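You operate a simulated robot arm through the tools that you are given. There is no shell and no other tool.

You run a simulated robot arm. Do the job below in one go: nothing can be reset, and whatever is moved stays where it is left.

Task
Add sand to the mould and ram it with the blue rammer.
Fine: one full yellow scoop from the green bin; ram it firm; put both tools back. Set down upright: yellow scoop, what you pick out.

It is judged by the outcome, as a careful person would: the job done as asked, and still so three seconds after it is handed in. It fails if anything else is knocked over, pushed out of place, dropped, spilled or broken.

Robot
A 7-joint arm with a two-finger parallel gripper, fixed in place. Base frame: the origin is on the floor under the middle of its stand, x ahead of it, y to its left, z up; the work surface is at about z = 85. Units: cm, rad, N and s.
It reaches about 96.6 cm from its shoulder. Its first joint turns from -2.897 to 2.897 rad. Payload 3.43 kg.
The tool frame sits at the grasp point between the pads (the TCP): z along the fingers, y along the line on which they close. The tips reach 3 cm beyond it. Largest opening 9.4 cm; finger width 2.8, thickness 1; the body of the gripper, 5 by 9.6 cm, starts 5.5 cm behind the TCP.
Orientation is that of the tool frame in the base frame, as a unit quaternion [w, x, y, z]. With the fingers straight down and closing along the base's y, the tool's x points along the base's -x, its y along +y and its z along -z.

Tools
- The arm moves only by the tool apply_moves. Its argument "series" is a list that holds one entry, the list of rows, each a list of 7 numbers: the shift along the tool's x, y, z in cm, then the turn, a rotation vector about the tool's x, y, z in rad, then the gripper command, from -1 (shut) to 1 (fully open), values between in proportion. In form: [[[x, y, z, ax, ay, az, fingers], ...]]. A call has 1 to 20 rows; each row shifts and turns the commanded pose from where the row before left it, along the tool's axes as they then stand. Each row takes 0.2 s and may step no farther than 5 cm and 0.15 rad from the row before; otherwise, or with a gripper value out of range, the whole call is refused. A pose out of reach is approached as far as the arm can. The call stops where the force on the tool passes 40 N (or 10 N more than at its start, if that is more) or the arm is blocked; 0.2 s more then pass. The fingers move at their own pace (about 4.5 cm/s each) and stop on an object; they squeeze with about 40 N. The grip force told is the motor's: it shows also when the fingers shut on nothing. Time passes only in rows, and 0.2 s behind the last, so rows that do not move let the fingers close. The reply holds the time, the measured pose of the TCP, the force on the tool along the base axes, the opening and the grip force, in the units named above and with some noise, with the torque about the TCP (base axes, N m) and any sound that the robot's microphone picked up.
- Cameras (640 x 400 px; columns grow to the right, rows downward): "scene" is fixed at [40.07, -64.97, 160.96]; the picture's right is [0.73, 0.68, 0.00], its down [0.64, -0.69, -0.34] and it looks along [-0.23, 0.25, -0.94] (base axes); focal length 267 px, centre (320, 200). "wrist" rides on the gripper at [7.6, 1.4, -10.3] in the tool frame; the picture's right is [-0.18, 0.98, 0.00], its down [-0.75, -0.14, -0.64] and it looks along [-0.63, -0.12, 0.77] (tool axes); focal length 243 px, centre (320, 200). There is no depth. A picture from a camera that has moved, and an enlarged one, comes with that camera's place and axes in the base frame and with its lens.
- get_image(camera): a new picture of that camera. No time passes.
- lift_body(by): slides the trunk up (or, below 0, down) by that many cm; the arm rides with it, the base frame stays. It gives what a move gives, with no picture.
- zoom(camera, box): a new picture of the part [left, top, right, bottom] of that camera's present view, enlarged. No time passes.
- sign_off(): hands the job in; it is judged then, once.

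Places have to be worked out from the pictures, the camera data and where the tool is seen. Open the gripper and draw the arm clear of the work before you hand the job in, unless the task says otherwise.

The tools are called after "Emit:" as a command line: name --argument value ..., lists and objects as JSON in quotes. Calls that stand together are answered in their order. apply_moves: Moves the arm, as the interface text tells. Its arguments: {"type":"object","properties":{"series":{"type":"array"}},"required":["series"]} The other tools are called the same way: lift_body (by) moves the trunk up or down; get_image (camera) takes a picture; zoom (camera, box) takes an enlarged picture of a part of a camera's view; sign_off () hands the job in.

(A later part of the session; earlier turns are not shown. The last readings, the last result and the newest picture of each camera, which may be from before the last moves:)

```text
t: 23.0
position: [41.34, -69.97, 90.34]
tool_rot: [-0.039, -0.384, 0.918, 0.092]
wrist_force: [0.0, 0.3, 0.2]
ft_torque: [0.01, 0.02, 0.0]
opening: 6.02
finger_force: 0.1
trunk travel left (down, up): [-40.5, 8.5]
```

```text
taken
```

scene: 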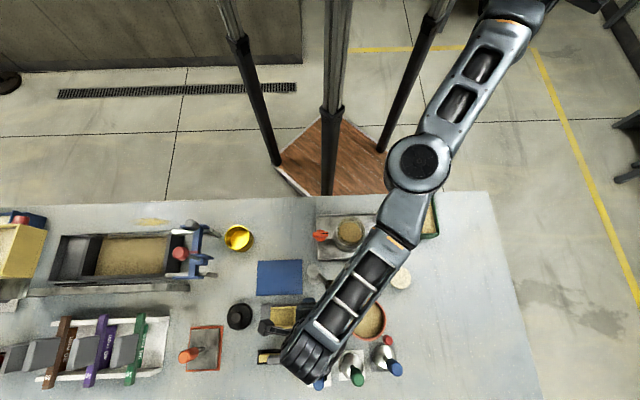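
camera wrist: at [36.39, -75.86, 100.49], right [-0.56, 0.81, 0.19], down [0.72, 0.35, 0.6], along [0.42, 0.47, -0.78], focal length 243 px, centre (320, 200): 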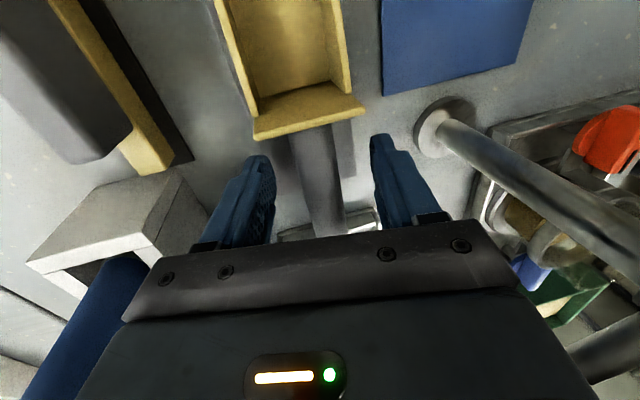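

The handle is between the fingers with no contact force. I'll close on it.

Emit:
apply_moves --series '[[[0, 0, 0, 0, 0, 0, -1], [0, 0, 0, 0, 0, 0, -1], [0, 0, 0, 0, 0, 0, -1], [0, 0, 0, 0, 0, 0, -1], [0, 0, 0, 0, 0, 0, -1]]]'

Emit:
zoom --camera "wrist" --box '[180, 0, 420, 240]'

```text
t: 24.2
position: [41.26, -69.97, 90.3]
tool_rot: [-0.039, -0.384, 0.918, 0.092]
wrist_force: [-0.3, -0.1, 0.1]
ft_torque: [0.05, -0.03, -0.05]
opening: 2.12
finger_force: 39.8
trunk travel left (down, up): [-40.5, 8.5]
```

```text
1.67 times, centred on (300, 120) of wrist
camera zoom: at [36.36, -75.88, 100.53], right [-0.56, 0.81, 0.19], down [0.72, 0.35, 0.6], along [0.42, 0.47, -0.78], focal length 404 px, centre (353, 333)
```

zoom: 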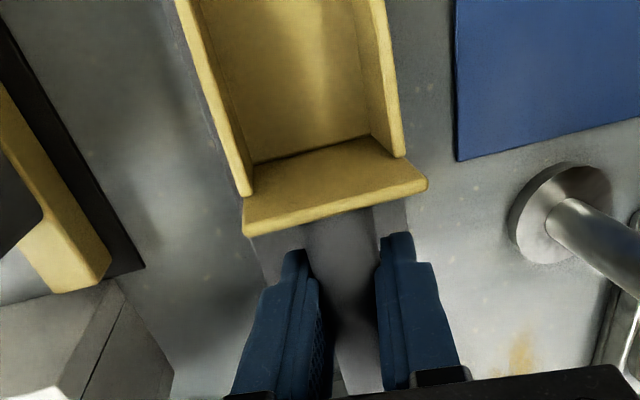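

The grip is solid (opening 2.12 cm at 40 N). I'll lift straight up, keeping the scoop level.

Emit:
apply_moves --series '[[[0, 0.4, -1.96, 0, 0, 0, -1], [0, 0.7, -3.43, 0, 0, 0, -1], [0, 0.8, -3.92, 0, 0, 0, -1], [0, 0.8, -3.92, 0, 0, 0, -1], [0, 0.8, -3.92, 0, 0, 0, -1], [0, 0.8, -3.92, 0, 0, 0, -1]]]'

Emit:
get_image --camera "scene"

Emit:
get_image --camera "wrist"

```text
t: 25.6
position: [41.3, -70.23, 111.72]
tool_rot: [-0.039, -0.383, 0.918, 0.092]
wrist_force: [-0.1, 0.0, -0.2]
ft_torque: [0.0, -0.01, 0.0]
opening: 0.0
finger_force: 33.1
trunk travel left (down, up): [-40.5, 8.5]
```

```text
taken
```

scene: 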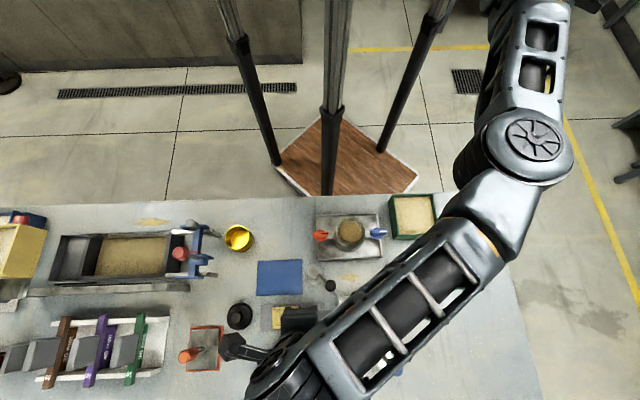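

```text
taken
camera wrist: at [36.36, -76.09, 122.01], right [-0.56, 0.81, 0.2], down [0.72, 0.35, 0.6], along [0.42, 0.47, -0.77], focal length 243 px, centre (320, 200)
```

wrist: 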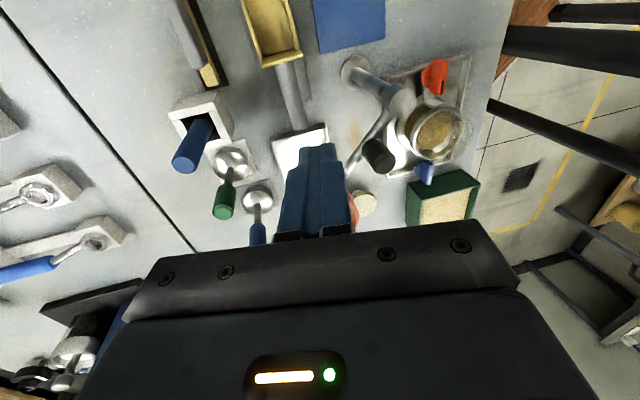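

The fingers shut on nothing, so the scoop slipped out; I gripped the round handle too high. I'll check where the scoop is now.

Emit:
zoom --camera "wrist" --box '[170, 0, 390, 170]'

Emit:
zoom --camera "scene" --box '[220, 270, 400, 390]'

```text
2.35 times, centred on (280, 85) of wrist
camera zoom: at [36.36, -76.09, 122.01], right [-0.56, 0.81, 0.2], down [0.72, 0.35, 0.6], along [0.42, 0.47, -0.77], focal length 571 px, centre (414, 471)
```

zoom: 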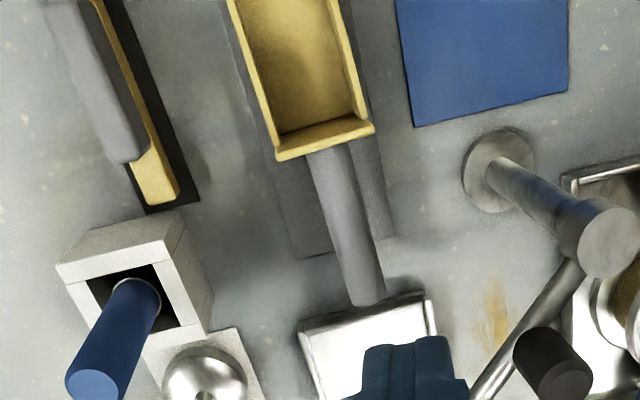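

```text
3.33 times, centred on (310, 330) of scene
camera zoom: at [40.07, -64.97, 160.96], right [0.73, 0.68, 0.0], down [0.64, -0.69, -0.34], along [-0.23, 0.25, -0.94], focal length 890 px, centre (353, -233)
```

zoom: 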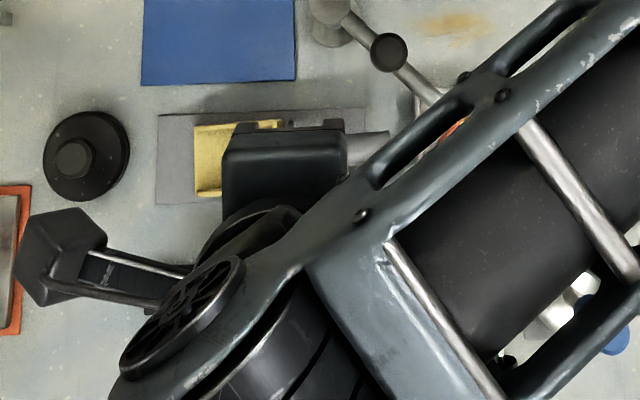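

The scoop is still upright on its mat where it was. I'll raise the trunk a little more for forearm clearance, reopen, and come down again for a deeper grip.

Emit:
lift_body --by 4

Emit:
apply_moves --series '[[[0, 0, 0, 0, 0, 0, 0.28], [0, -0.8, 3.92, 0, 0, 0, 0.28], [0, -0.8, 3.92, 0, 0, 0, 0.28], [0, -0.8, 3.92, 0, 0, 0, 0.28], [0, -0.8, 3.92, 0, 0, 0, 0.28], [0, -0.4, 1.96, 0, 0, 0, 0.28]]]'

Emit:
zoom --camera "wrist" --box '[230, 40, 410, 220]'

Emit:
get_image --camera "scene"

```text
t: 26.4
position: [41.21, -70.32, 115.79]
tool_rot: [-0.038, -0.384, 0.918, 0.091]
wrist_force: [-0.3, -0.3, -1.1]
ft_torque: [-0.02, -0.04, -0.02]
opening: 0.0
finger_force: 32.8
trunk travel left (down, up): [-44.5, 4.5]
```

```text
t: 27.8
position: [41.36, -70.28, 97.74]
tool_rot: [-0.038, -0.384, 0.918, 0.092]
wrist_force: [0.0, -0.3, -0.3]
ft_torque: [-0.01, 0.0, -0.01]
opening: 6.04
finger_force: 0.1
trunk travel left (down, up): [-44.5, 4.5]
```

```text
2.22 times, centred on (320, 130) of wrist
camera zoom: at [36.42, -76.07, 107.98], right [-0.56, 0.81, 0.19], down [0.72, 0.35, 0.6], along [0.42, 0.47, -0.78], focal length 539 px, centre (320, 356)
```

zoom: 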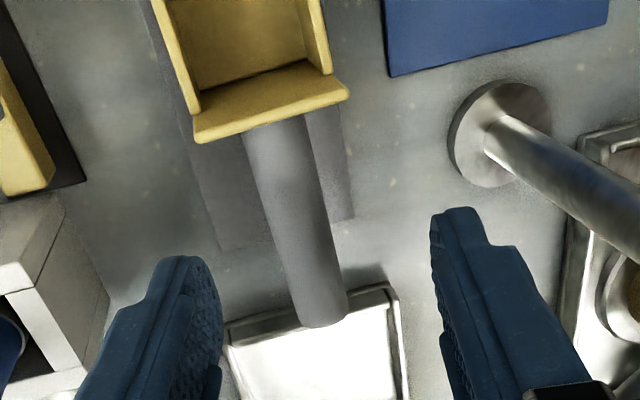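

```text
taken
```

scene: 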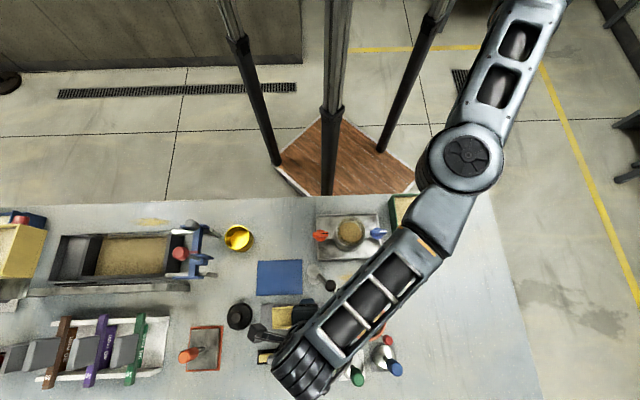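

The handle now sits 0.6 cm toward the robot of my line. I'll correct that while descending to z ≈ 88.7, then close.

Emit:
apply_moves --series '[[[0, 0.15, 2.22, 0, 0, 0, 0.28], [0, -0.45, 2.22, 0, 0, 0, 0.28], [0, -0.45, 2.22, 0, 0, 0, 0.28], [0, -0.45, 2.3, 0, 0, 0, 0.28]]]'

Emit:
zoom --camera "wrist" --box '[220, 60, 420, 240]'

```text
t: 28.8
position: [40.68, -68.43, 89.07]
tool_rot: [-0.038, -0.384, 0.918, 0.092]
wrist_force: [0.4, 1.7, 3.2]
ft_torque: [-0.04, -0.15, 0.07]
opening: 5.98
finger_force: 0.0
out of reach, approached as far as the arm can: row 3, 4
trunk travel left (down, up): [-44.5, 4.5]
```

```text
2.22 times, centred on (320, 150) of wrist
camera zoom: at [35.72, -74.36, 99.24], right [-0.56, 0.81, 0.19], down [0.72, 0.35, 0.6], along [0.42, 0.47, -0.77], focal length 539 px, centre (320, 311)
```

zoom: 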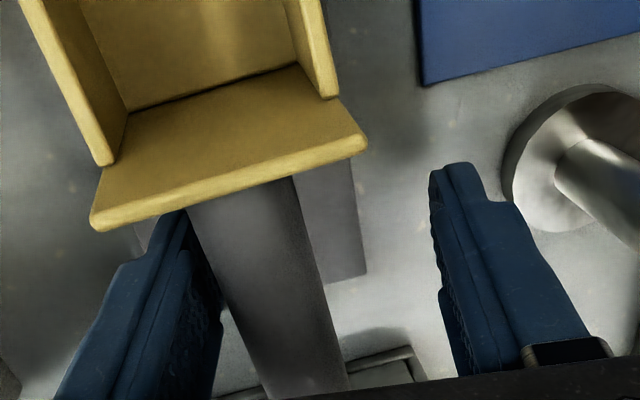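

The raised trunk put that pose out of reach, and the TCP ended 1.3 cm short toward the robot, with the outer finger near the handle. I'll back straight up, then lower the trunk again.

Emit:
apply_moves --series '[[[0, 0.4, -1.96, 0, 0, 0, 0.28], [0, 0.8, -3.92, 0, 0, 0, 0.28], [0, 0.8, -3.92, 0, 0, 0, 0.28]]]'

Emit:
lift_body --by -5

Emit:
get_image --camera "wrist"

Emit:
zoom --camera "wrist" --box '[230, 40, 410, 220]'

Emit:
get_image --camera "scene"

```text
t: 29.6
position: [40.49, -68.53, 99.03]
tool_rot: [-0.038, -0.383, 0.918, 0.091]
wrist_force: [0.3, 0.4, -0.7]
ft_torque: [0.04, 0.0, -0.01]
opening: 6.03
finger_force: 0.0
trunk travel left (down, up): [-44.5, 4.5]
```

```text
t: 30.5
position: [40.49, -68.54, 93.91]
tool_rot: [-0.039, -0.384, 0.918, 0.092]
wrist_force: [-0.3, -0.7, 0.4]
ft_torque: [-0.01, -0.03, -0.03]
opening: 6.04
finger_force: 0.0
trunk travel left (down, up): [-39.5, 9.5]
```

```text
taken
camera wrist: at [35.64, -74.37, 104.17], right [-0.56, 0.81, 0.19], down [0.72, 0.35, 0.6], along [0.42, 0.47, -0.78], focal length 243 px, centre (320, 200)
```

wrist: 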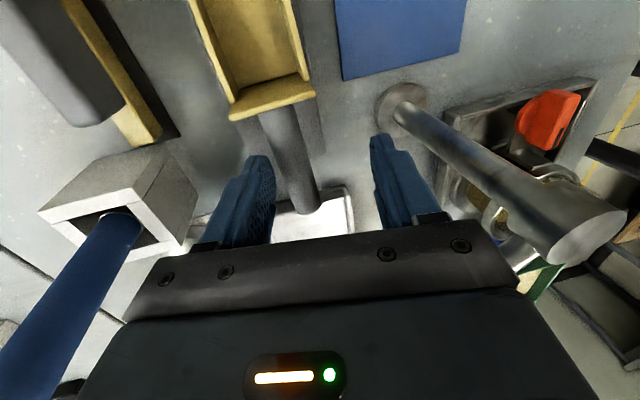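

```text
2.22 times, centred on (320, 130) of wrist
camera zoom: at [35.64, -74.37, 104.17], right [-0.56, 0.81, 0.19], down [0.72, 0.35, 0.6], along [0.42, 0.47, -0.78], focal length 539 px, centre (320, 356)
```

zoom: 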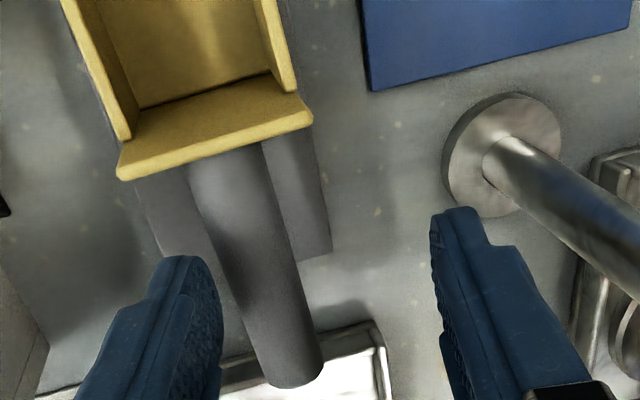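

```text
taken
```

scene: 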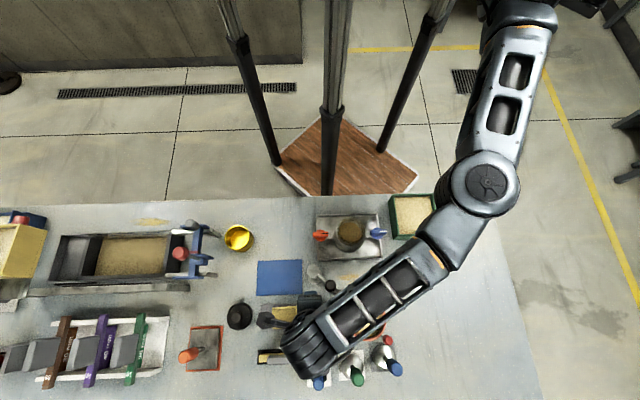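

Emit:
apply_moves --series '[[[0.6, -1.25, 0, 0, 0, 0, 0.28], [0, 0, 0, 0, 0, 0, 0.28]]]'

Emit:
zoom --camera "wrist" --box '[230, 40, 410, 220]'

```text
t: 31.1
position: [40.9, -69.75, 93.69]
tool_rot: [-0.038, -0.384, 0.918, 0.092]
wrist_force: [0.0, -0.8, -0.6]
ft_torque: [-0.02, 0.01, 0.01]
opening: 6.0
finger_force: 0.1
trunk travel left (down, up): [-39.5, 9.5]
```

```text
2.22 times, centred on (320, 130) of wrist
camera zoom: at [36.07, -75.66, 103.9], right [-0.56, 0.81, 0.19], down [0.72, 0.35, 0.6], along [0.42, 0.47, -0.78], focal length 539 px, centre (320, 356)
```

zoom: 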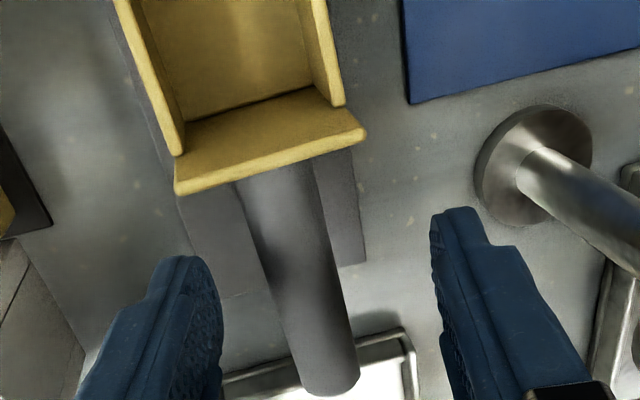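

Centred now. I'll descend 5 cm to z ≈ 88.7 and check before closing.

Emit:
apply_moves --series '[[[0, -0.34, 1.64, 0, 0, 0, 0.28], [0, -0.34, 1.64, 0, 0, 0, 0.28], [0, -0.32, 1.6, 0, 0, 0, 0.28]]]'

Emit:
zoom --camera "wrist" --box '[220, 60, 420, 240]'

```text
t: 31.9
position: [41.01, -69.74, 88.99]
tool_rot: [-0.039, -0.384, 0.918, 0.091]
wrist_force: [1.8, 1.5, 18.5]
ft_torque: [-0.37, -0.5, 0.06]
opening: 5.81
finger_force: 0.0
trunk travel left (down, up): [-39.5, 9.5]
```

```text
2.22 times, centred on (320, 150) of wrist
camera zoom: at [36.18, -75.65, 99.24], right [-0.56, 0.81, 0.19], down [0.72, 0.35, 0.6], along [0.42, 0.47, -0.78], focal length 539 px, centre (320, 311)
```

zoom: 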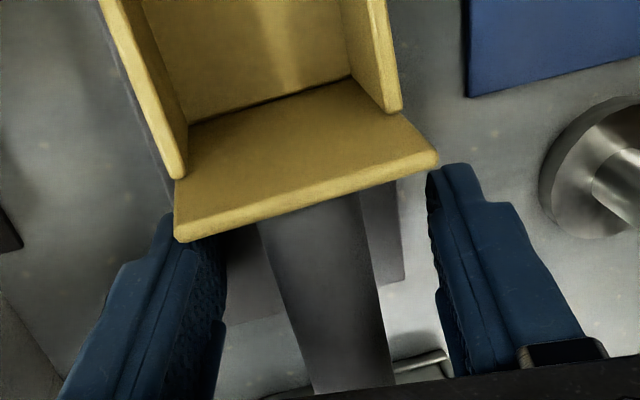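

The lower (outer) fingertip touched the mat because of the tilt (18 N). I'll back off slightly, half-close so the tips draw in, then lower again and close fully.

Emit:
apply_moves --series '[[[0, 0.1, -0.5, 0, 0, 0, 0.28], [0, 0, 0, 0, 0, 0, -0.3], [0, 0, 0, 0, 0, 0, -0.3], [0, 0, 0, 0, 0, 0, -0.3], [0, -0.1, 0.45, 0, 0, 0, -0.3], [0, -0.05, 0.25, 0, 0, 0, -0.3]]]'

Emit:
zoom --camera "wrist" --box '[220, 60, 420, 240]'

```text
t: 33.3
position: [40.96, -69.88, 88.73]
tool_rot: [-0.039, -0.384, 0.918, 0.09]
wrist_force: [0.3, 0.5, 17.1]
ft_torque: [-0.16, -0.31, 0.02]
opening: 3.11
finger_force: 0.0
trunk travel left (down, up): [-39.5, 9.5]
```

```text
2.22 times, centred on (320, 150) of wrist
camera zoom: at [36.13, -75.7, 98.98], right [-0.56, 0.81, 0.19], down [0.72, 0.35, 0.6], along [0.42, 0.47, -0.78], focal length 539 px, centre (320, 311)
```

zoom: 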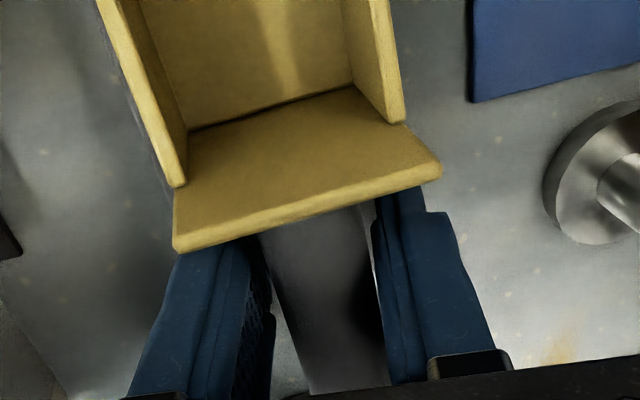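

Emit:
apply_moves --series '[[[0, 0.05, -0.2, 0, 0, 0, -0.3], [0, 0, 0, 0, 0, 0, -1], [0, 0, 0, 0, 0, 0, -1], [0, 0, 0, 0, 0, 0, -1], [0, 0, 0, 0, 0, 0, -1]]]'

Emit:
zoom --camera "wrist" --box '[220, 60, 420, 240]'

```text
t: 34.5
position: [40.99, -69.92, 88.61]
tool_rot: [-0.038, -0.384, 0.918, 0.092]
wrist_force: [4.6, -2.8, 9.2]
ft_torque: [-0.19, 0.21, 0.09]
opening: 2.56
finger_force: 39.7
trunk travel left (down, up): [-39.5, 9.5]
```

```text
2.22 times, centred on (320, 150) of wrist
camera zoom: at [36.18, -75.63, 98.91], right [-0.56, 0.81, 0.19], down [0.72, 0.35, 0.6], along [0.42, 0.47, -0.78], focal length 539 px, centre (320, 311)
```

zoom: 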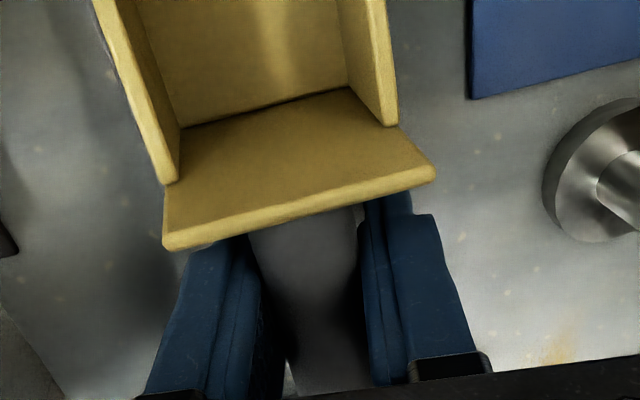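

The opening is now 2.56 cm at 40 N, which is the handle's full diameter, so this grip is much better. I'll lift a little and check that it holds.

Emit:
apply_moves --series '[[[0, 0.1, -0.5, 0, 0, 0, -1], [0, 0.2, -1.0, 0, 0, 0, -1], [0, 0.3, -1.5, 0, 0, 0, -1]]]'

Emit:
zoom --camera "wrist" --box '[180, 0, 460, 240]'

```text
t: 35.3
position: [41.12, -69.85, 91.76]
tool_rot: [-0.039, -0.383, 0.918, 0.092]
wrist_force: [0.8, 0.2, -0.6]
ft_torque: [0.03, -0.04, 0.01]
opening: 2.56
finger_force: 39.3
trunk travel left (down, up): [-39.5, 9.5]
```

```text
1.67 times, centred on (320, 120) of wrist
camera zoom: at [36.13, -75.72, 101.92], right [-0.56, 0.81, 0.2], down [0.72, 0.35, 0.6], along [0.42, 0.47, -0.77], focal length 404 px, centre (320, 333)
```

zoom: 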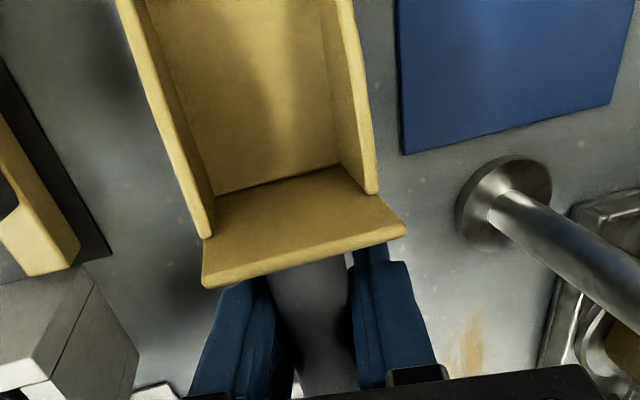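

The scoop is rising with the gripper. I'll continue up to z ≈ 112 and verify.

Emit:
apply_moves --series '[[[0, 0.6, -2.94, 0, 0, 0, -1], [0, 0.8, -3.92, 0, 0, 0, -1], [0, 0.8, -3.92, 0, 0, 0, -1], [0, 0.8, -3.92, 0, 0, 0, -1], [0, 0.8, -3.92, 0, 0, 0, -1], [0, 0.6, -2.94, 0, 0, 0, -1]]]'

Emit:
get_image --camera "wrist"

Emit:
get_image --camera "scene"

```text
t: 36.7
position: [41.0, -69.82, 113.82]
tool_rot: [-0.038, -0.384, 0.918, 0.092]
wrist_force: [0.1, -0.2, -1.5]
ft_torque: [0.01, -0.03, -0.03]
opening: 2.56
finger_force: 39.5
trunk travel left (down, up): [-39.5, 9.5]
```

```text
taken
camera wrist: at [36.04, -75.64, 124.03], right [-0.56, 0.81, 0.19], down [0.72, 0.35, 0.6], along [0.42, 0.47, -0.78], focal length 243 px, centre (320, 200)
```

wrist: 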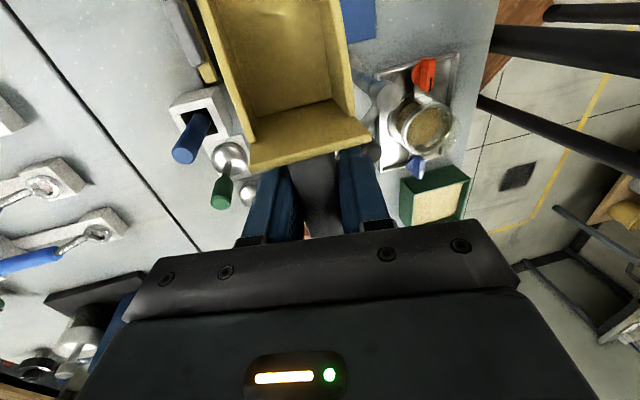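

```text
taken
```

scene: 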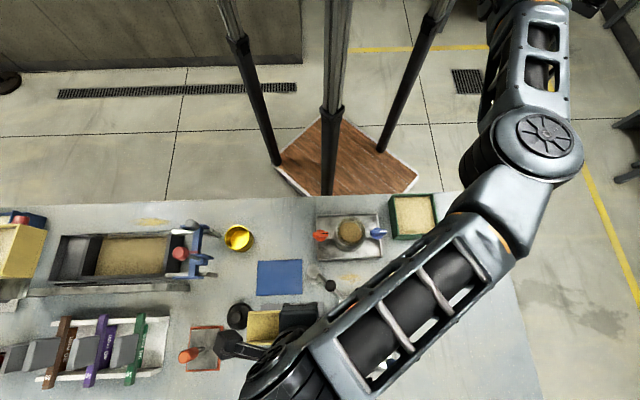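

The scoop is held level. Now I'll zoom on the bin and the mould from here to fix their geometry.

Emit:
zoom --camera "wrist" --box '[360, 40, 500, 240]'

Emit:
zoom --camera "scene" --box '[300, 180, 450, 280]'

```text
2.00 times, centred on (430, 140) of wrist
camera zoom: at [36.04, -75.64, 124.03], right [-0.56, 0.81, 0.19], down [0.72, 0.35, 0.6], along [0.42, 0.47, -0.78], focal length 485 px, centre (100, 320)
```

zoom: 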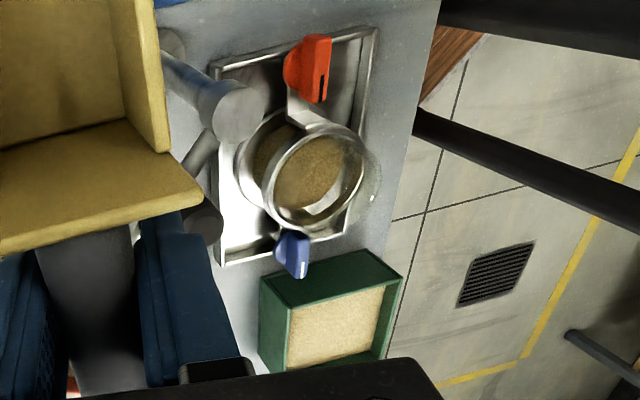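

```text
4.00 times, centred on (375, 230) of scene
camera zoom: at [40.07, -64.97, 160.96], right [0.73, 0.68, 0.0], down [0.64, -0.69, -0.34], along [-0.23, 0.25, -0.94], focal length 1068 px, centre (100, 80)
```

zoom: 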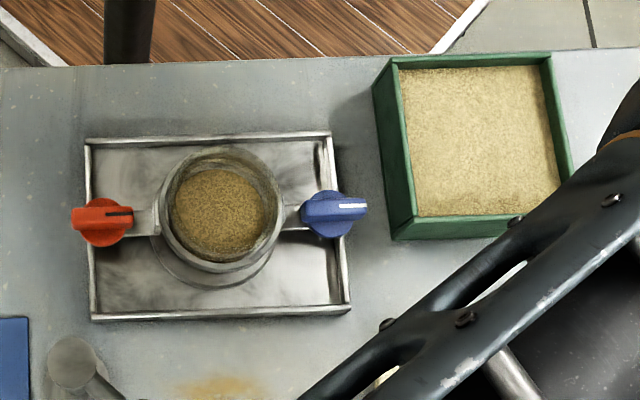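

The bin measures about 11.4 cm square outside, centred near [44.75, -31.2], with its rim at z ≈ 91 and sand at about 89. I'll carry the empty scoop level at z ≈ 114 to a point just behind the bin.

Emit:
apply_moves --series '[[[-3.43, 2.39, 0.486, 0, 0, 0, -1], [-3.43, 2.39, 0.486, 0, 0, 0, -1], [-3.43, 2.39, 0.486, 0, 0, 0, -1], [-3.43, 2.39, 0.486, 0, 0, 0, -1], [-3.43, 2.39, 0.486, 0, 0, 0, -1], [-3.43, 2.39, 0.486, 0, 0, 0, -1], [-3.43, 2.39, 0.486, 0, 0, 0, -1], [-3.43, 2.39, 0.486, 0, 0, 0, -1], [-3.43, 2.39, 0.486, 0, 0, 0, -1], [-3.43, 2.39, 0.486, 0, 0, 0, -1]]]'

Emit:
get_image --camera "wrist"

Emit:
get_image --camera "scene"

```text
t: 38.9
position: [47.67, -28.25, 113.71]
tool_rot: [-0.039, -0.383, 0.918, 0.091]
wrist_force: [0.8, -0.4, -1.9]
ft_torque: [0.12, -0.02, 0.07]
opening: 2.52
finger_force: 39.7
trunk travel left (down, up): [-39.5, 9.5]
```

```text
taken
camera wrist: at [42.77, -34.08, 123.86], right [-0.56, 0.81, 0.19], down [0.72, 0.35, 0.6], along [0.42, 0.47, -0.78], focal length 243 px, centre (320, 200)
```

wrist: 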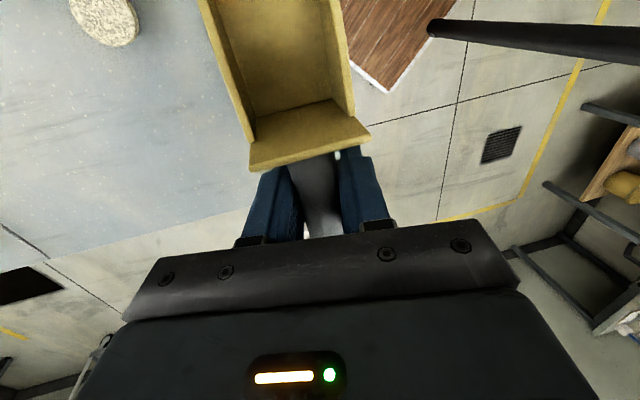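

```text
taken
```

scene: 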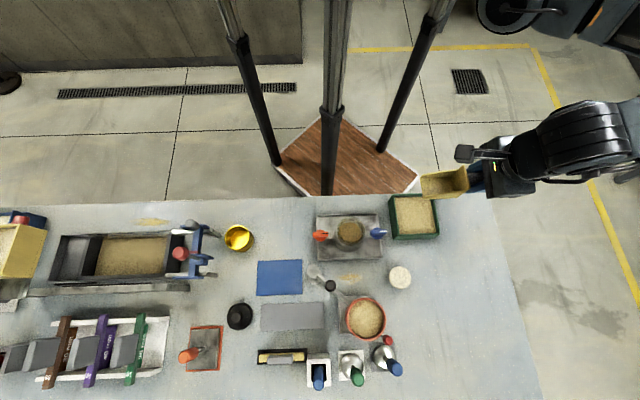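

Emit:
zoom --camera "scene" --box '[370, 130, 530, 250]'

Emit:
zoom --camera "scene" --box '[300, 190, 400, 270]'

Emit:
zoom --camera "scene" --box '[220, 260, 420, 400]'

```text
3.33 times, centred on (450, 190) of scene
camera zoom: at [40.07, -64.97, 160.96], right [0.73, 0.68, 0.0], down [0.64, -0.69, -0.34], along [-0.23, 0.25, -0.94], focal length 890 px, centre (-113, 233)
```

zoom: 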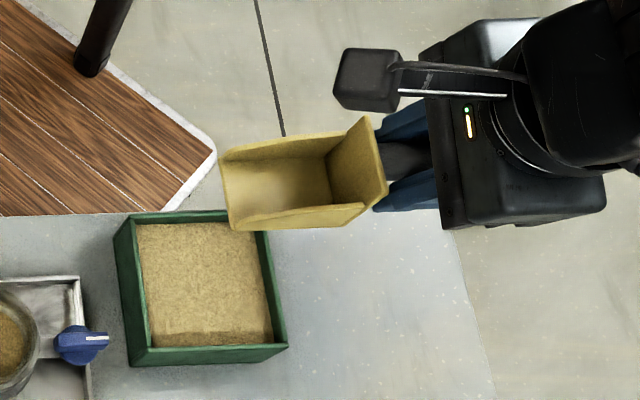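

```text
5.00 times, centred on (350, 230) of scene
camera zoom: at [40.07, -64.97, 160.96], right [0.73, 0.68, 0.0], down [0.64, -0.69, -0.34], along [-0.23, 0.25, -0.94], focal length 1335 px, centre (170, 50)
```

zoom: 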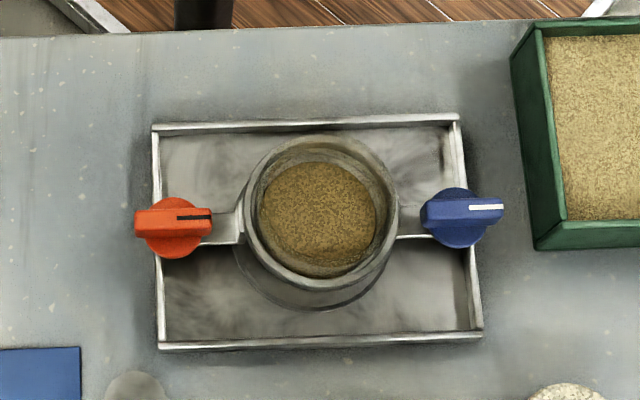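

```text
2.86 times, centred on (320, 330) of scene
camera zoom: at [40.07, -64.97, 160.96], right [0.73, 0.68, 0.0], down [0.64, -0.69, -0.34], along [-0.23, 0.25, -0.94], focal length 763 px, centre (320, -171)
```

zoom: 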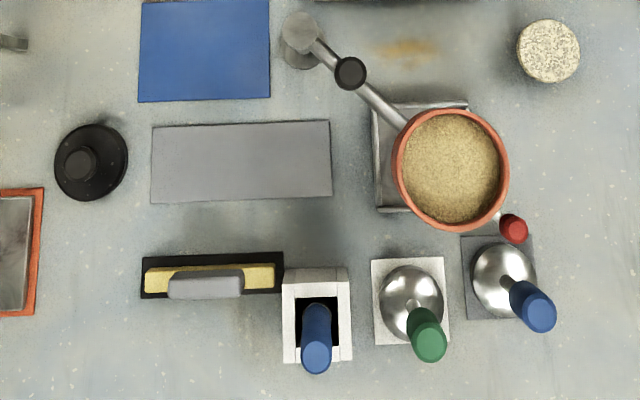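

The scoop is held well, nearly level, just above and behind the bin. I'll pitch it nose-down about 55° in place and check from the fixed camera.

Emit:
apply_moves --series '[[[0, 0, 0, 0, -0.1344, -0.0273, -1], [0, 0, 0, 0, -0.1344, -0.0273, -1], [0, 0, 0, 0, -0.1344, -0.0273, -1], [0, 0, 0, 0, -0.1344, -0.0273, -1], [0, 0, 0, 0, -0.1344, -0.0273, -1], [0, 0, 0, 0, -0.1344, -0.0273, -1], [0, 0, 0, 0, -0.1344, -0.0273, -1]]]'

Emit:
get_image --camera "scene"

Emit:
zoom --camera "scene" --box '[340, 130, 500, 250]'

Emit:
get_image --camera "wrist"

```text
t: 40.5
position: [47.68, -28.11, 113.64]
tool_rot: [0.391, -0.383, 0.796, 0.259]
wrist_force: [0.3, 1.0, -1.1]
ft_torque: [0.01, -0.02, 0.0]
opening: 2.54
finger_force: 39.6
trunk travel left (down, up): [-39.5, 9.5]
```

```text
taken
```

scene: 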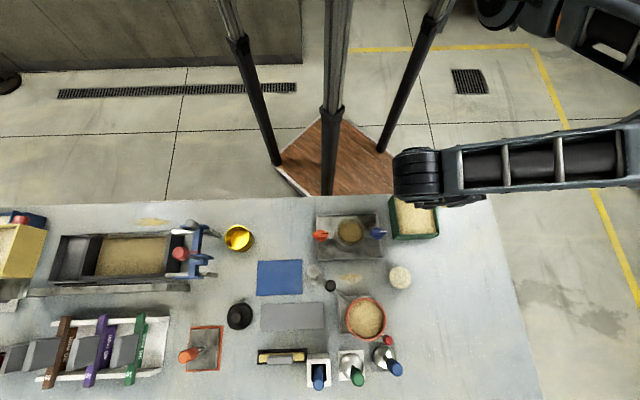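

```text
3.33 times, centred on (420, 190) of scene
camera zoom: at [40.07, -64.97, 160.96], right [0.73, 0.68, 0.0], down [0.64, -0.69, -0.34], along [-0.23, 0.25, -0.94], focal length 890 px, centre (-13, 233)
```

zoom: 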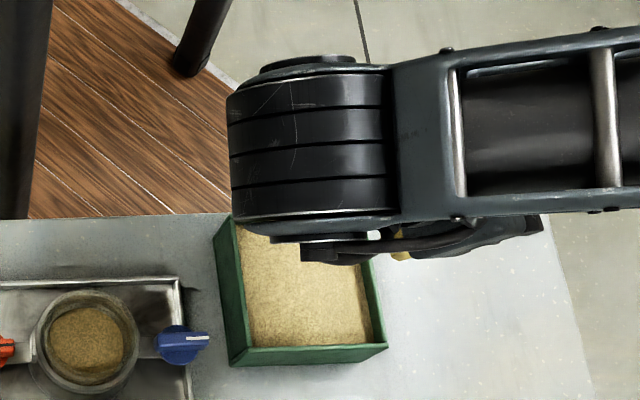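

```text
taken
camera wrist: at [39.18, -37.78, 113.24], right [-0.72, 0.64, 0.26], down [0.15, -0.23, 0.96], along [0.67, 0.73, 0.07], focal length 243 px, centre (320, 200)
```

wrist: 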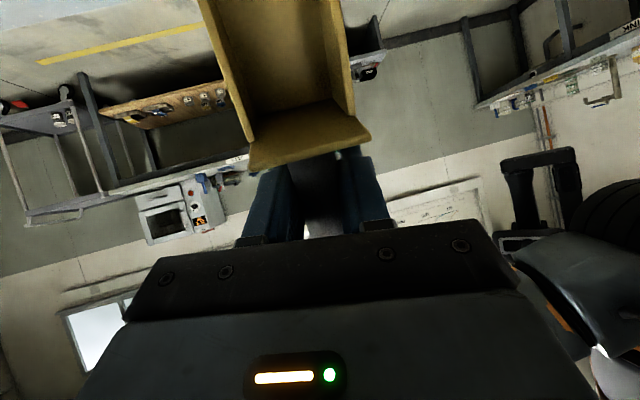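

The nose points down at 55° over the rear half of the bin (lip about [46, -30]). I'll descend vertically until the lip is just above the sand.

Emit:
apply_moves --series '[[[3.286, -0.324, 2.262, 0, 0, 0, -1], [3.286, -0.324, 2.262, 0, 0, 0, -1], [3.286, -0.324, 2.262, 0, 0, 0, -1]]]'

Emit:
get_image --camera "scene"

Emit:
zoom --camera "scene" --box '[320, 150, 480, 270]'

```text
t: 41.3
position: [47.33, -27.9, 101.58]
tool_rot: [0.39, -0.383, 0.797, 0.257]
wrist_force: [-0.3, -0.7, -1.0]
ft_torque: [0.01, -0.01, 0.0]
opening: 2.56
finger_force: 39.9
trunk travel left (down, up): [-39.5, 9.5]
```

```text
taken
```

scene: 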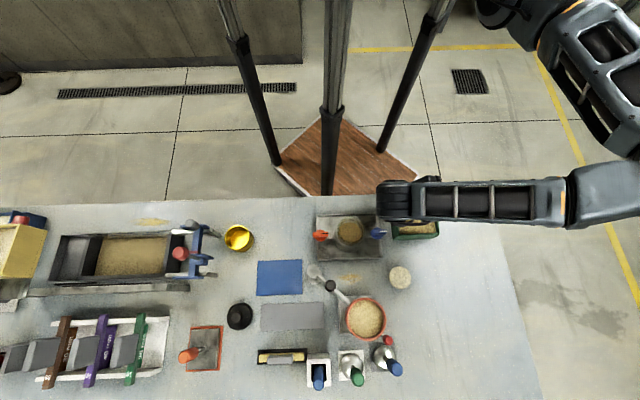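

```text
3.33 times, centred on (400, 210) of scene
camera zoom: at [40.07, -64.97, 160.96], right [0.73, 0.68, 0.0], down [0.64, -0.69, -0.34], along [-0.23, 0.25, -0.94], focal length 890 px, centre (53, 167)
```

zoom: 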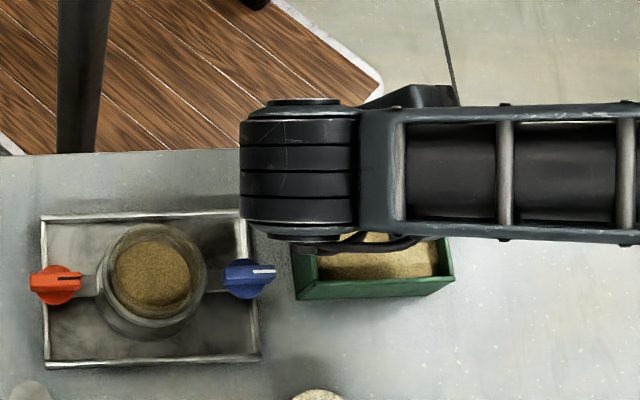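

The lip is at z ≈ 91.6, just above the rim. I'll push it into the sand in small steps while watching the force.

Emit:
apply_moves --series '[[[0.82, -0.11, 0.56, 0, 0, 0, -1], [0.82, -0.11, 0.56, 0, 0, 0, -1], [0.82, -0.11, 0.56, 0, 0, 0, -1], [0.82, -0.11, 0.56, 0, 0, 0, -1]]]'

Emit:
get_image --camera "wrist"

Emit:
zoom --camera "scene" --box '[370, 180, 470, 250]'

```text
t: 42.1
position: [47.27, -28.06, 99.53]
tool_rot: [0.393, -0.382, 0.796, 0.258]
wrist_force: [-2.3, 2.3, 16.7]
ft_torque: [-0.31, 0.44, -0.07]
opening: 2.51
finger_force: 40.2
trunk travel left (down, up): [-39.5, 9.5]
stopped in row 3: the force on the tool passed its limit at 49 N (the readings are from after the stop); the commanded pose is now the measured one
```

```text
taken
camera wrist: at [38.82, -37.56, 99.03], right [-0.72, 0.64, 0.26], down [0.14, -0.23, 0.96], along [0.68, 0.73, 0.08], focal length 243 px, centre (320, 200)
```

wrist: 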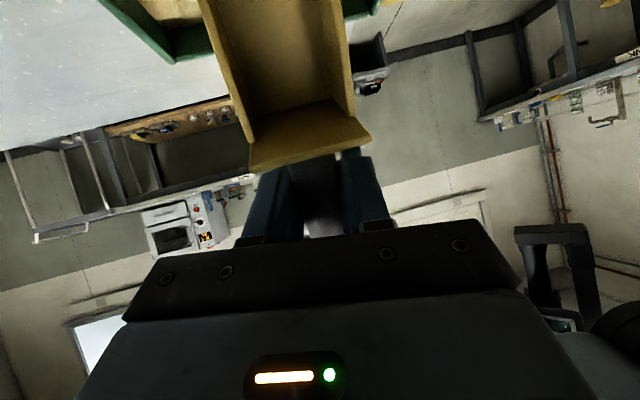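

```text
5.71 times, centred on (420, 215) of scene
camera zoom: at [40.07, -64.97, 160.96], right [0.73, 0.68, 0.0], down [0.64, -0.69, -0.34], along [-0.23, 0.25, -0.94], focal length 1526 px, centre (-251, 114)
```

zoom: 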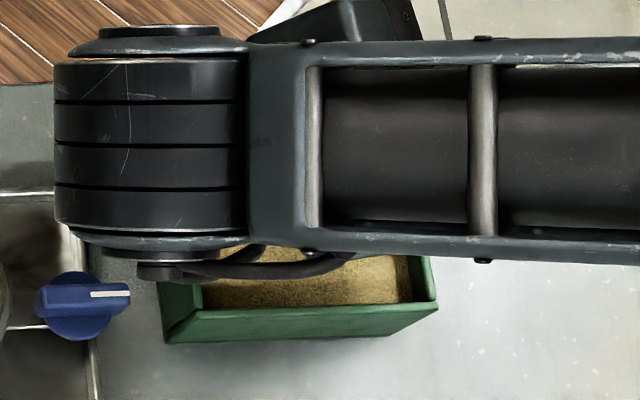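

The scoop stopped at 49 N with the lip near z ≈ 89.6, so the sand surface is firm. I'll back off slightly and press again in smaller steps to see whether the lip works its way in.

Emit:
apply_moves --series '[[[0.16, -0.02, 0.11, 0, 0, 0, -1], [0.16, -0.02, 0.11, 0, 0, 0, -1], [0.16, -0.02, 0.11, 0, 0, 0, -1], [0.16, -0.02, 0.11, 0, 0, 0, -1], [0.16, -0.02, 0.11, 0, 0, 0, -1]]]'

Emit:
zoom --camera "wrist" --box '[180, 0, 400, 180]'

```text
t: 42.5
position: [47.37, -27.94, 99.52]
tool_rot: [0.394, -0.381, 0.796, 0.258]
wrist_force: [-3.7, 2.2, 20.0]
ft_torque: [-0.36, 0.6, -0.24]
opening: 2.54
finger_force: 40.2
trunk travel left (down, up): [-39.5, 9.5]
stopped in row 2: the force on the tool passed its limit at 43 N (the readings are from after the stop); the commanded pose is now the measured one
```

```text
2.22 times, centred on (290, 90) of wrist
camera zoom: at [38.84, -37.56, 98.98], right [-0.72, 0.64, 0.26], down [0.14, -0.23, 0.96], along [0.68, 0.73, 0.08], focal length 539 px, centre (387, 444)
```

zoom: 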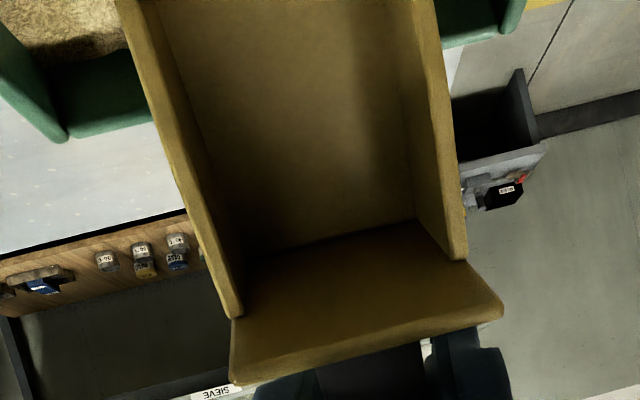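

Emit:
apply_moves --series '[[[-0.5, 0, 0, 0, 0, 0, -1], [0.5, 0, 0, 0, 0, 0, -1], [0.4, 0, 0, 0, 0, 0, -1], [0.4, 0, 0, 0, 0, 0, -1]]]'

```text
t: 43.3
position: [47.42, -28.13, 99.55]
tool_rot: [0.399, -0.38, 0.793, 0.259]
wrist_force: [-1.0, 1.7, 18.8]
ft_torque: [-0.19, 0.41, -0.08]
opening: 2.53
finger_force: 40.0
trunk travel left (down, up): [-39.5, 9.5]
stopped in row 4: the force on the tool passed its limit at 48 N (the readings are from after the stop); the commanded pose is now the measured one
```

Pressing straight in is blocked. I'll lift clear and look at the sand surface and the scoop for any effect before changing technique.

Emit:
apply_moves --series '[[[-3.286, 0.454, -2.235, 0, 0, 0, -1], [-3.286, 0.454, -2.235, 0, 0, 0, -1], [-3.286, 0.454, -2.235, 0, 0, 0, -1], [0, 0, 0, 0, 0.1344, 0.0273, -1], [0, 0, 0, 0, 0.1344, 0.0273, -1], [0, 0, 0, 0, 0.1344, 0.0273, -1], [0, 0, 0, 0, 0.1344, 0.0273, -1], [0, 0, 0, 0, 0.1344, 0.0273, -1], [0, 0, 0, 0, 0.1344, 0.0273, -1], [0, 0, 0, 0, 0.1344, 0.0273, -1]]]'

Emit:
zoom --camera "scene" --box '[370, 130, 530, 250]'

Emit:
get_image --camera "wrist"

```text
t: 45.5
position: [47.46, -28.19, 111.36]
tool_rot: [-0.031, -0.381, 0.919, 0.094]
wrist_force: [0.7, -0.6, -0.9]
ft_torque: [0.08, -0.04, -0.01]
opening: 2.54
finger_force: 40.2
trunk travel left (down, up): [-39.5, 9.5]
```

```text
3.33 times, centred on (450, 190) of scene
camera zoom: at [40.07, -64.97, 160.96], right [0.73, 0.68, 0.0], down [0.64, -0.69, -0.34], along [-0.23, 0.25, -0.94], focal length 890 px, centre (-113, 233)
```

zoom: 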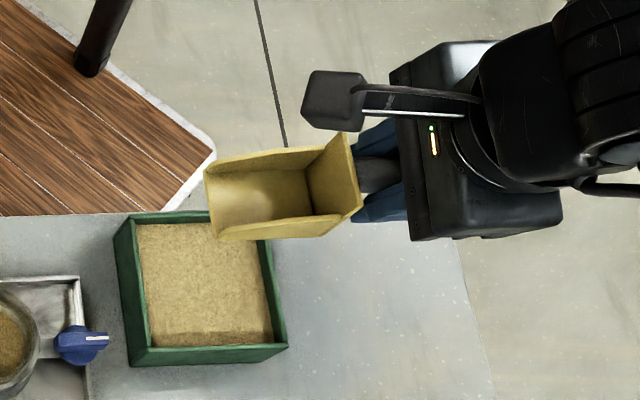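

```text
taken
camera wrist: at [42.34, -34.19, 121.5], right [-0.55, 0.81, 0.2], down [0.71, 0.34, 0.61], along [0.43, 0.48, -0.77], focal length 243 px, centre (320, 200)
```

wrist: 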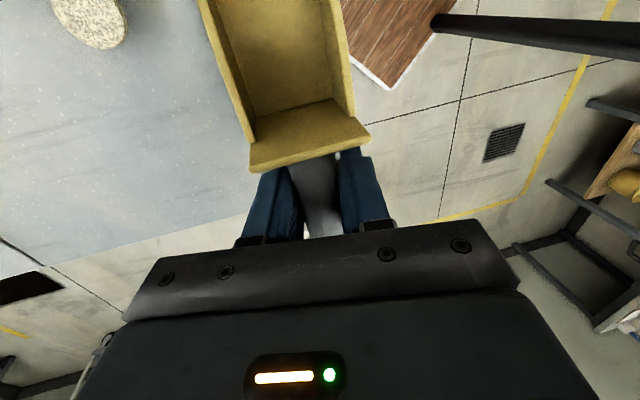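

No dent and no sand in the scoop. I'll try a proper shallow scooping stroke instead: about 25° nose-down, with the hand further back so the fixed camera can see the lip.

Emit:
apply_moves --series '[[[-4.7, 0, 0, 0, 0, 0, -1], [0, 0, 0, 0, -0.1425, -0.0289, -1], [0, 0, 0, 0, -0.1425, -0.0289, -1], [0, 0, 0, 0, -0.1425, -0.0289, -1], [1.69, -0.72, 3.55, 0, 0, 0, -1], [1.69, -0.72, 3.55, 0, 0, 0, -1], [1.69, -0.72, 3.55, 0, 0, 0, -1]]]'

Emit:
get_image --camera "scene"

Emit:
zoom --camera "scene" --box '[380, 160, 500, 250]'

Emit:
get_image --camera "wrist"

```text
t: 47.1
position: [50.82, -24.75, 99.47]
tool_rot: [0.17, -0.393, 0.887, 0.174]
wrist_force: [0.0, -0.1, -0.6]
ft_torque: [0.01, -0.04, 0.02]
opening: 2.54
finger_force: 40.2
trunk travel left (down, up): [-39.5, 9.5]
```

```text
taken
```

scene: 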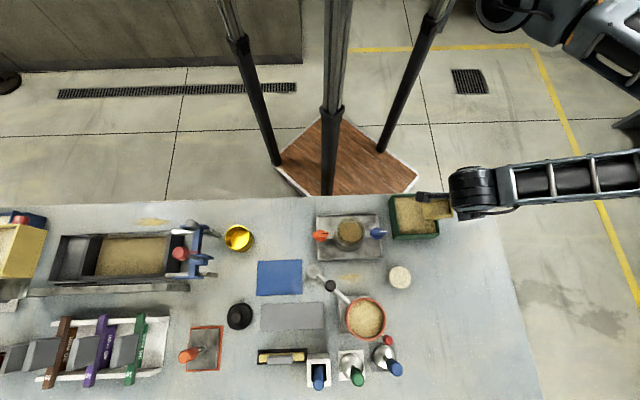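

```text
4.44 times, centred on (440, 205) of scene
camera zoom: at [40.07, -64.97, 160.96], right [0.73, 0.68, 0.0], down [0.64, -0.69, -0.34], along [-0.23, 0.25, -0.94], focal length 1187 px, centre (-213, 178)
```

zoom: 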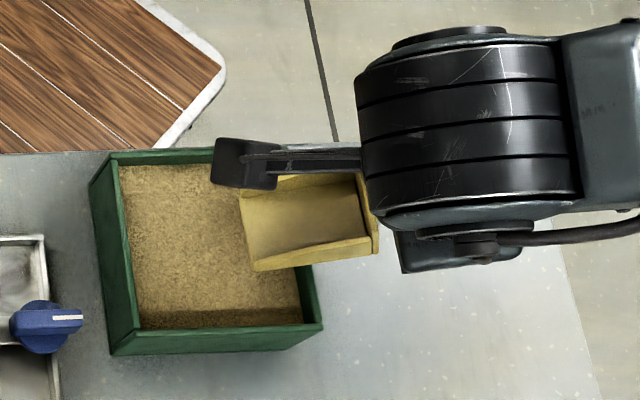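

```text
taken
camera wrist: at [43.25, -33.27, 105.29], right [-0.63, 0.74, 0.25], down [0.48, 0.11, 0.87], along [0.61, 0.67, -0.42], focal length 243 px, centre (320, 200)
```

wrist: 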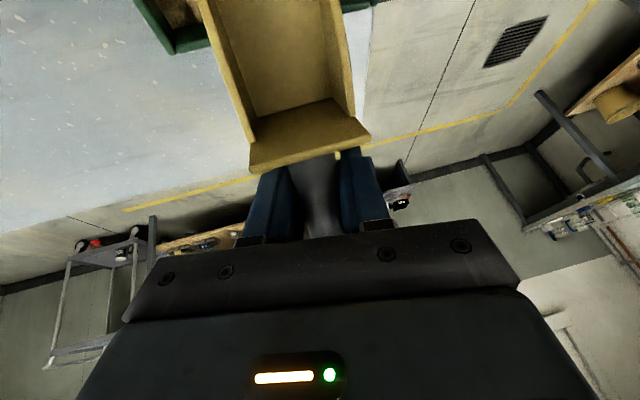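

The fixed camera now sees the lip over the sand. I'll lower slowly to contact.

Emit:
apply_moves --series '[[[0.42, -0.18, 0.888, 0, 0, 0, -1], [0.42, -0.18, 0.888, 0, 0, 0, -1], [0.21, -0.09, 0.444, 0, 0, 0, -1], [0.21, -0.09, 0.444, 0, 0, 0, -1], [0.21, -0.09, 0.444, 0, 0, 0, -1], [0.21, -0.09, 0.444, 0, 0, 0, -1], [0.21, -0.09, 0.444, 0, 0, 0, -1]]]'

Emit:
zoom --camera "scene" --box '[380, 160, 500, 250]'

```text
t: 48.7
position: [50.81, -24.75, 95.1]
tool_rot: [0.169, -0.393, 0.887, 0.174]
wrist_force: [-2.0, 5.5, 37.4]
ft_torque: [-0.87, 0.9, -0.21]
opening: 2.56
finger_force: 39.7
trunk travel left (down, up): [-39.5, 9.5]
```

```text
4.44 times, centred on (440, 205) of scene
camera zoom: at [40.07, -64.97, 160.96], right [0.73, 0.68, 0.0], down [0.64, -0.69, -0.34], along [-0.23, 0.25, -0.94], focal length 1187 px, centre (-213, 178)
```

zoom: 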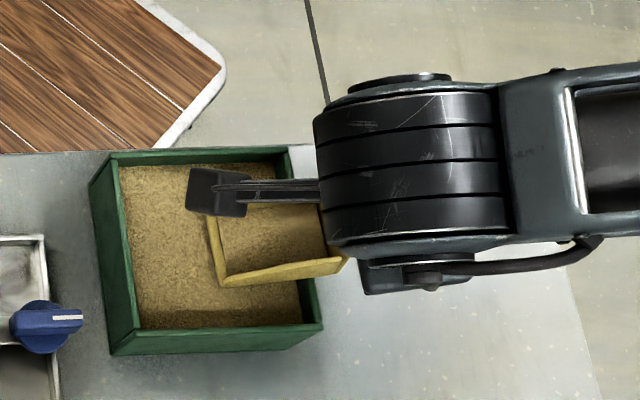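

The lip is now in the sand (TCP z 95.1, lip ≈ 88) and sand shows inside the bowl. Next I'll push forward horizontally through it in small steps.

Emit:
apply_moves --series '[[[0.544, 0.05, -0.249, 0, 0, 0, -1], [0.544, 0.05, -0.249, 0, 0, 0, -1], [0.544, 0.05, -0.249, 0, 0, 0, -1], [0.544, 0.05, -0.249, 0, 0, 0, -1]]]'

Emit:
zoom --camera "scene" --box '[380, 160, 500, 250]'

```text
t: 49.7
position: [49.31, -26.49, 94.97]
tool_rot: [0.168, -0.393, 0.887, 0.174]
wrist_force: [-0.8, -0.2, -0.3]
ft_torque: [0.06, -0.04, -0.04]
opening: 2.56
finger_force: 40.0
trunk travel left (down, up): [-39.5, 9.5]
```

```text
4.44 times, centred on (440, 205) of scene
camera zoom: at [40.07, -64.97, 160.96], right [0.73, 0.68, 0.0], down [0.64, -0.69, -0.34], along [-0.23, 0.25, -0.94], focal length 1187 px, centre (-213, 178)
```

zoom: 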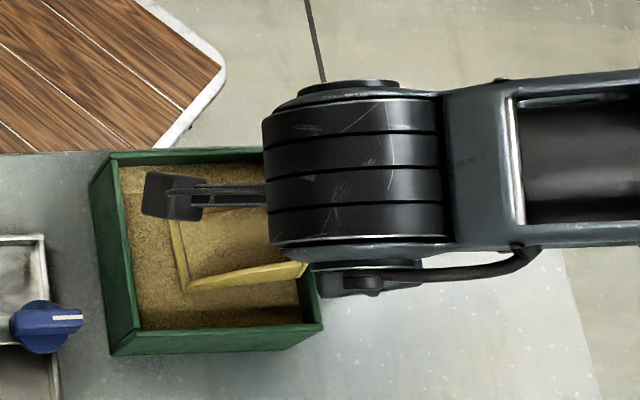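

Force has dropped to zero while pushing forward; the earlier load was the bowl's underside on the rear rim. I'll zoom in on the bowl's contents and the lip.

Emit:
zoom --camera "scene" --box '[400, 190, 450, 235]'

Emit:
zoom --camera "wrist" --box '[150, 0, 420, 180]'

```text
8.89 times, centred on (425, 212) of scene
camera zoom: at [40.07, -64.97, 160.96], right [0.73, 0.68, 0.0], down [0.64, -0.69, -0.34], along [-0.23, 0.25, -0.94], focal length 2373 px, centre (-613, 89)
```

zoom: 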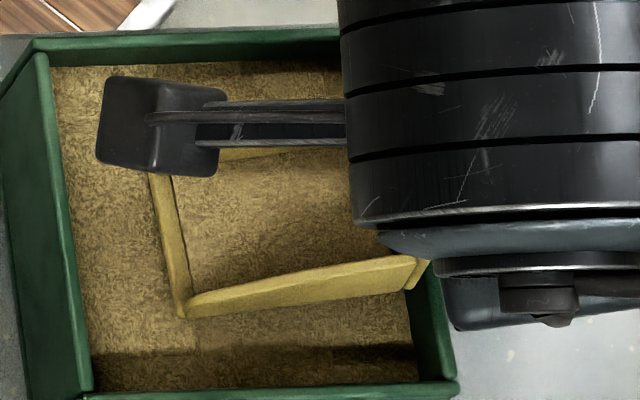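

```text
2.22 times, centred on (285, 90) of wrist
camera zoom: at [41.72, -34.89, 100.81], right [-0.63, 0.74, 0.25], down [0.48, 0.11, 0.87], along [0.61, 0.67, -0.42], focal length 539 px, centre (398, 444)
```

zoom: 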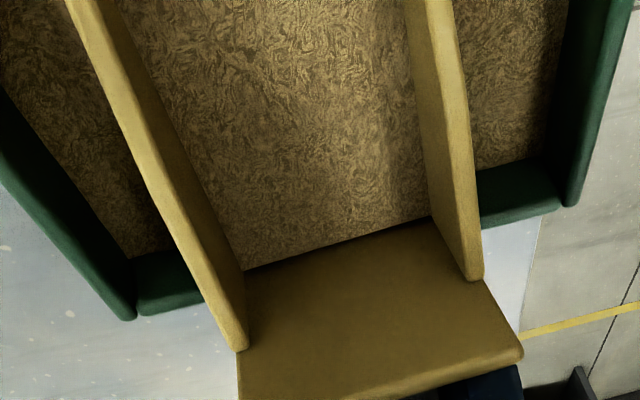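

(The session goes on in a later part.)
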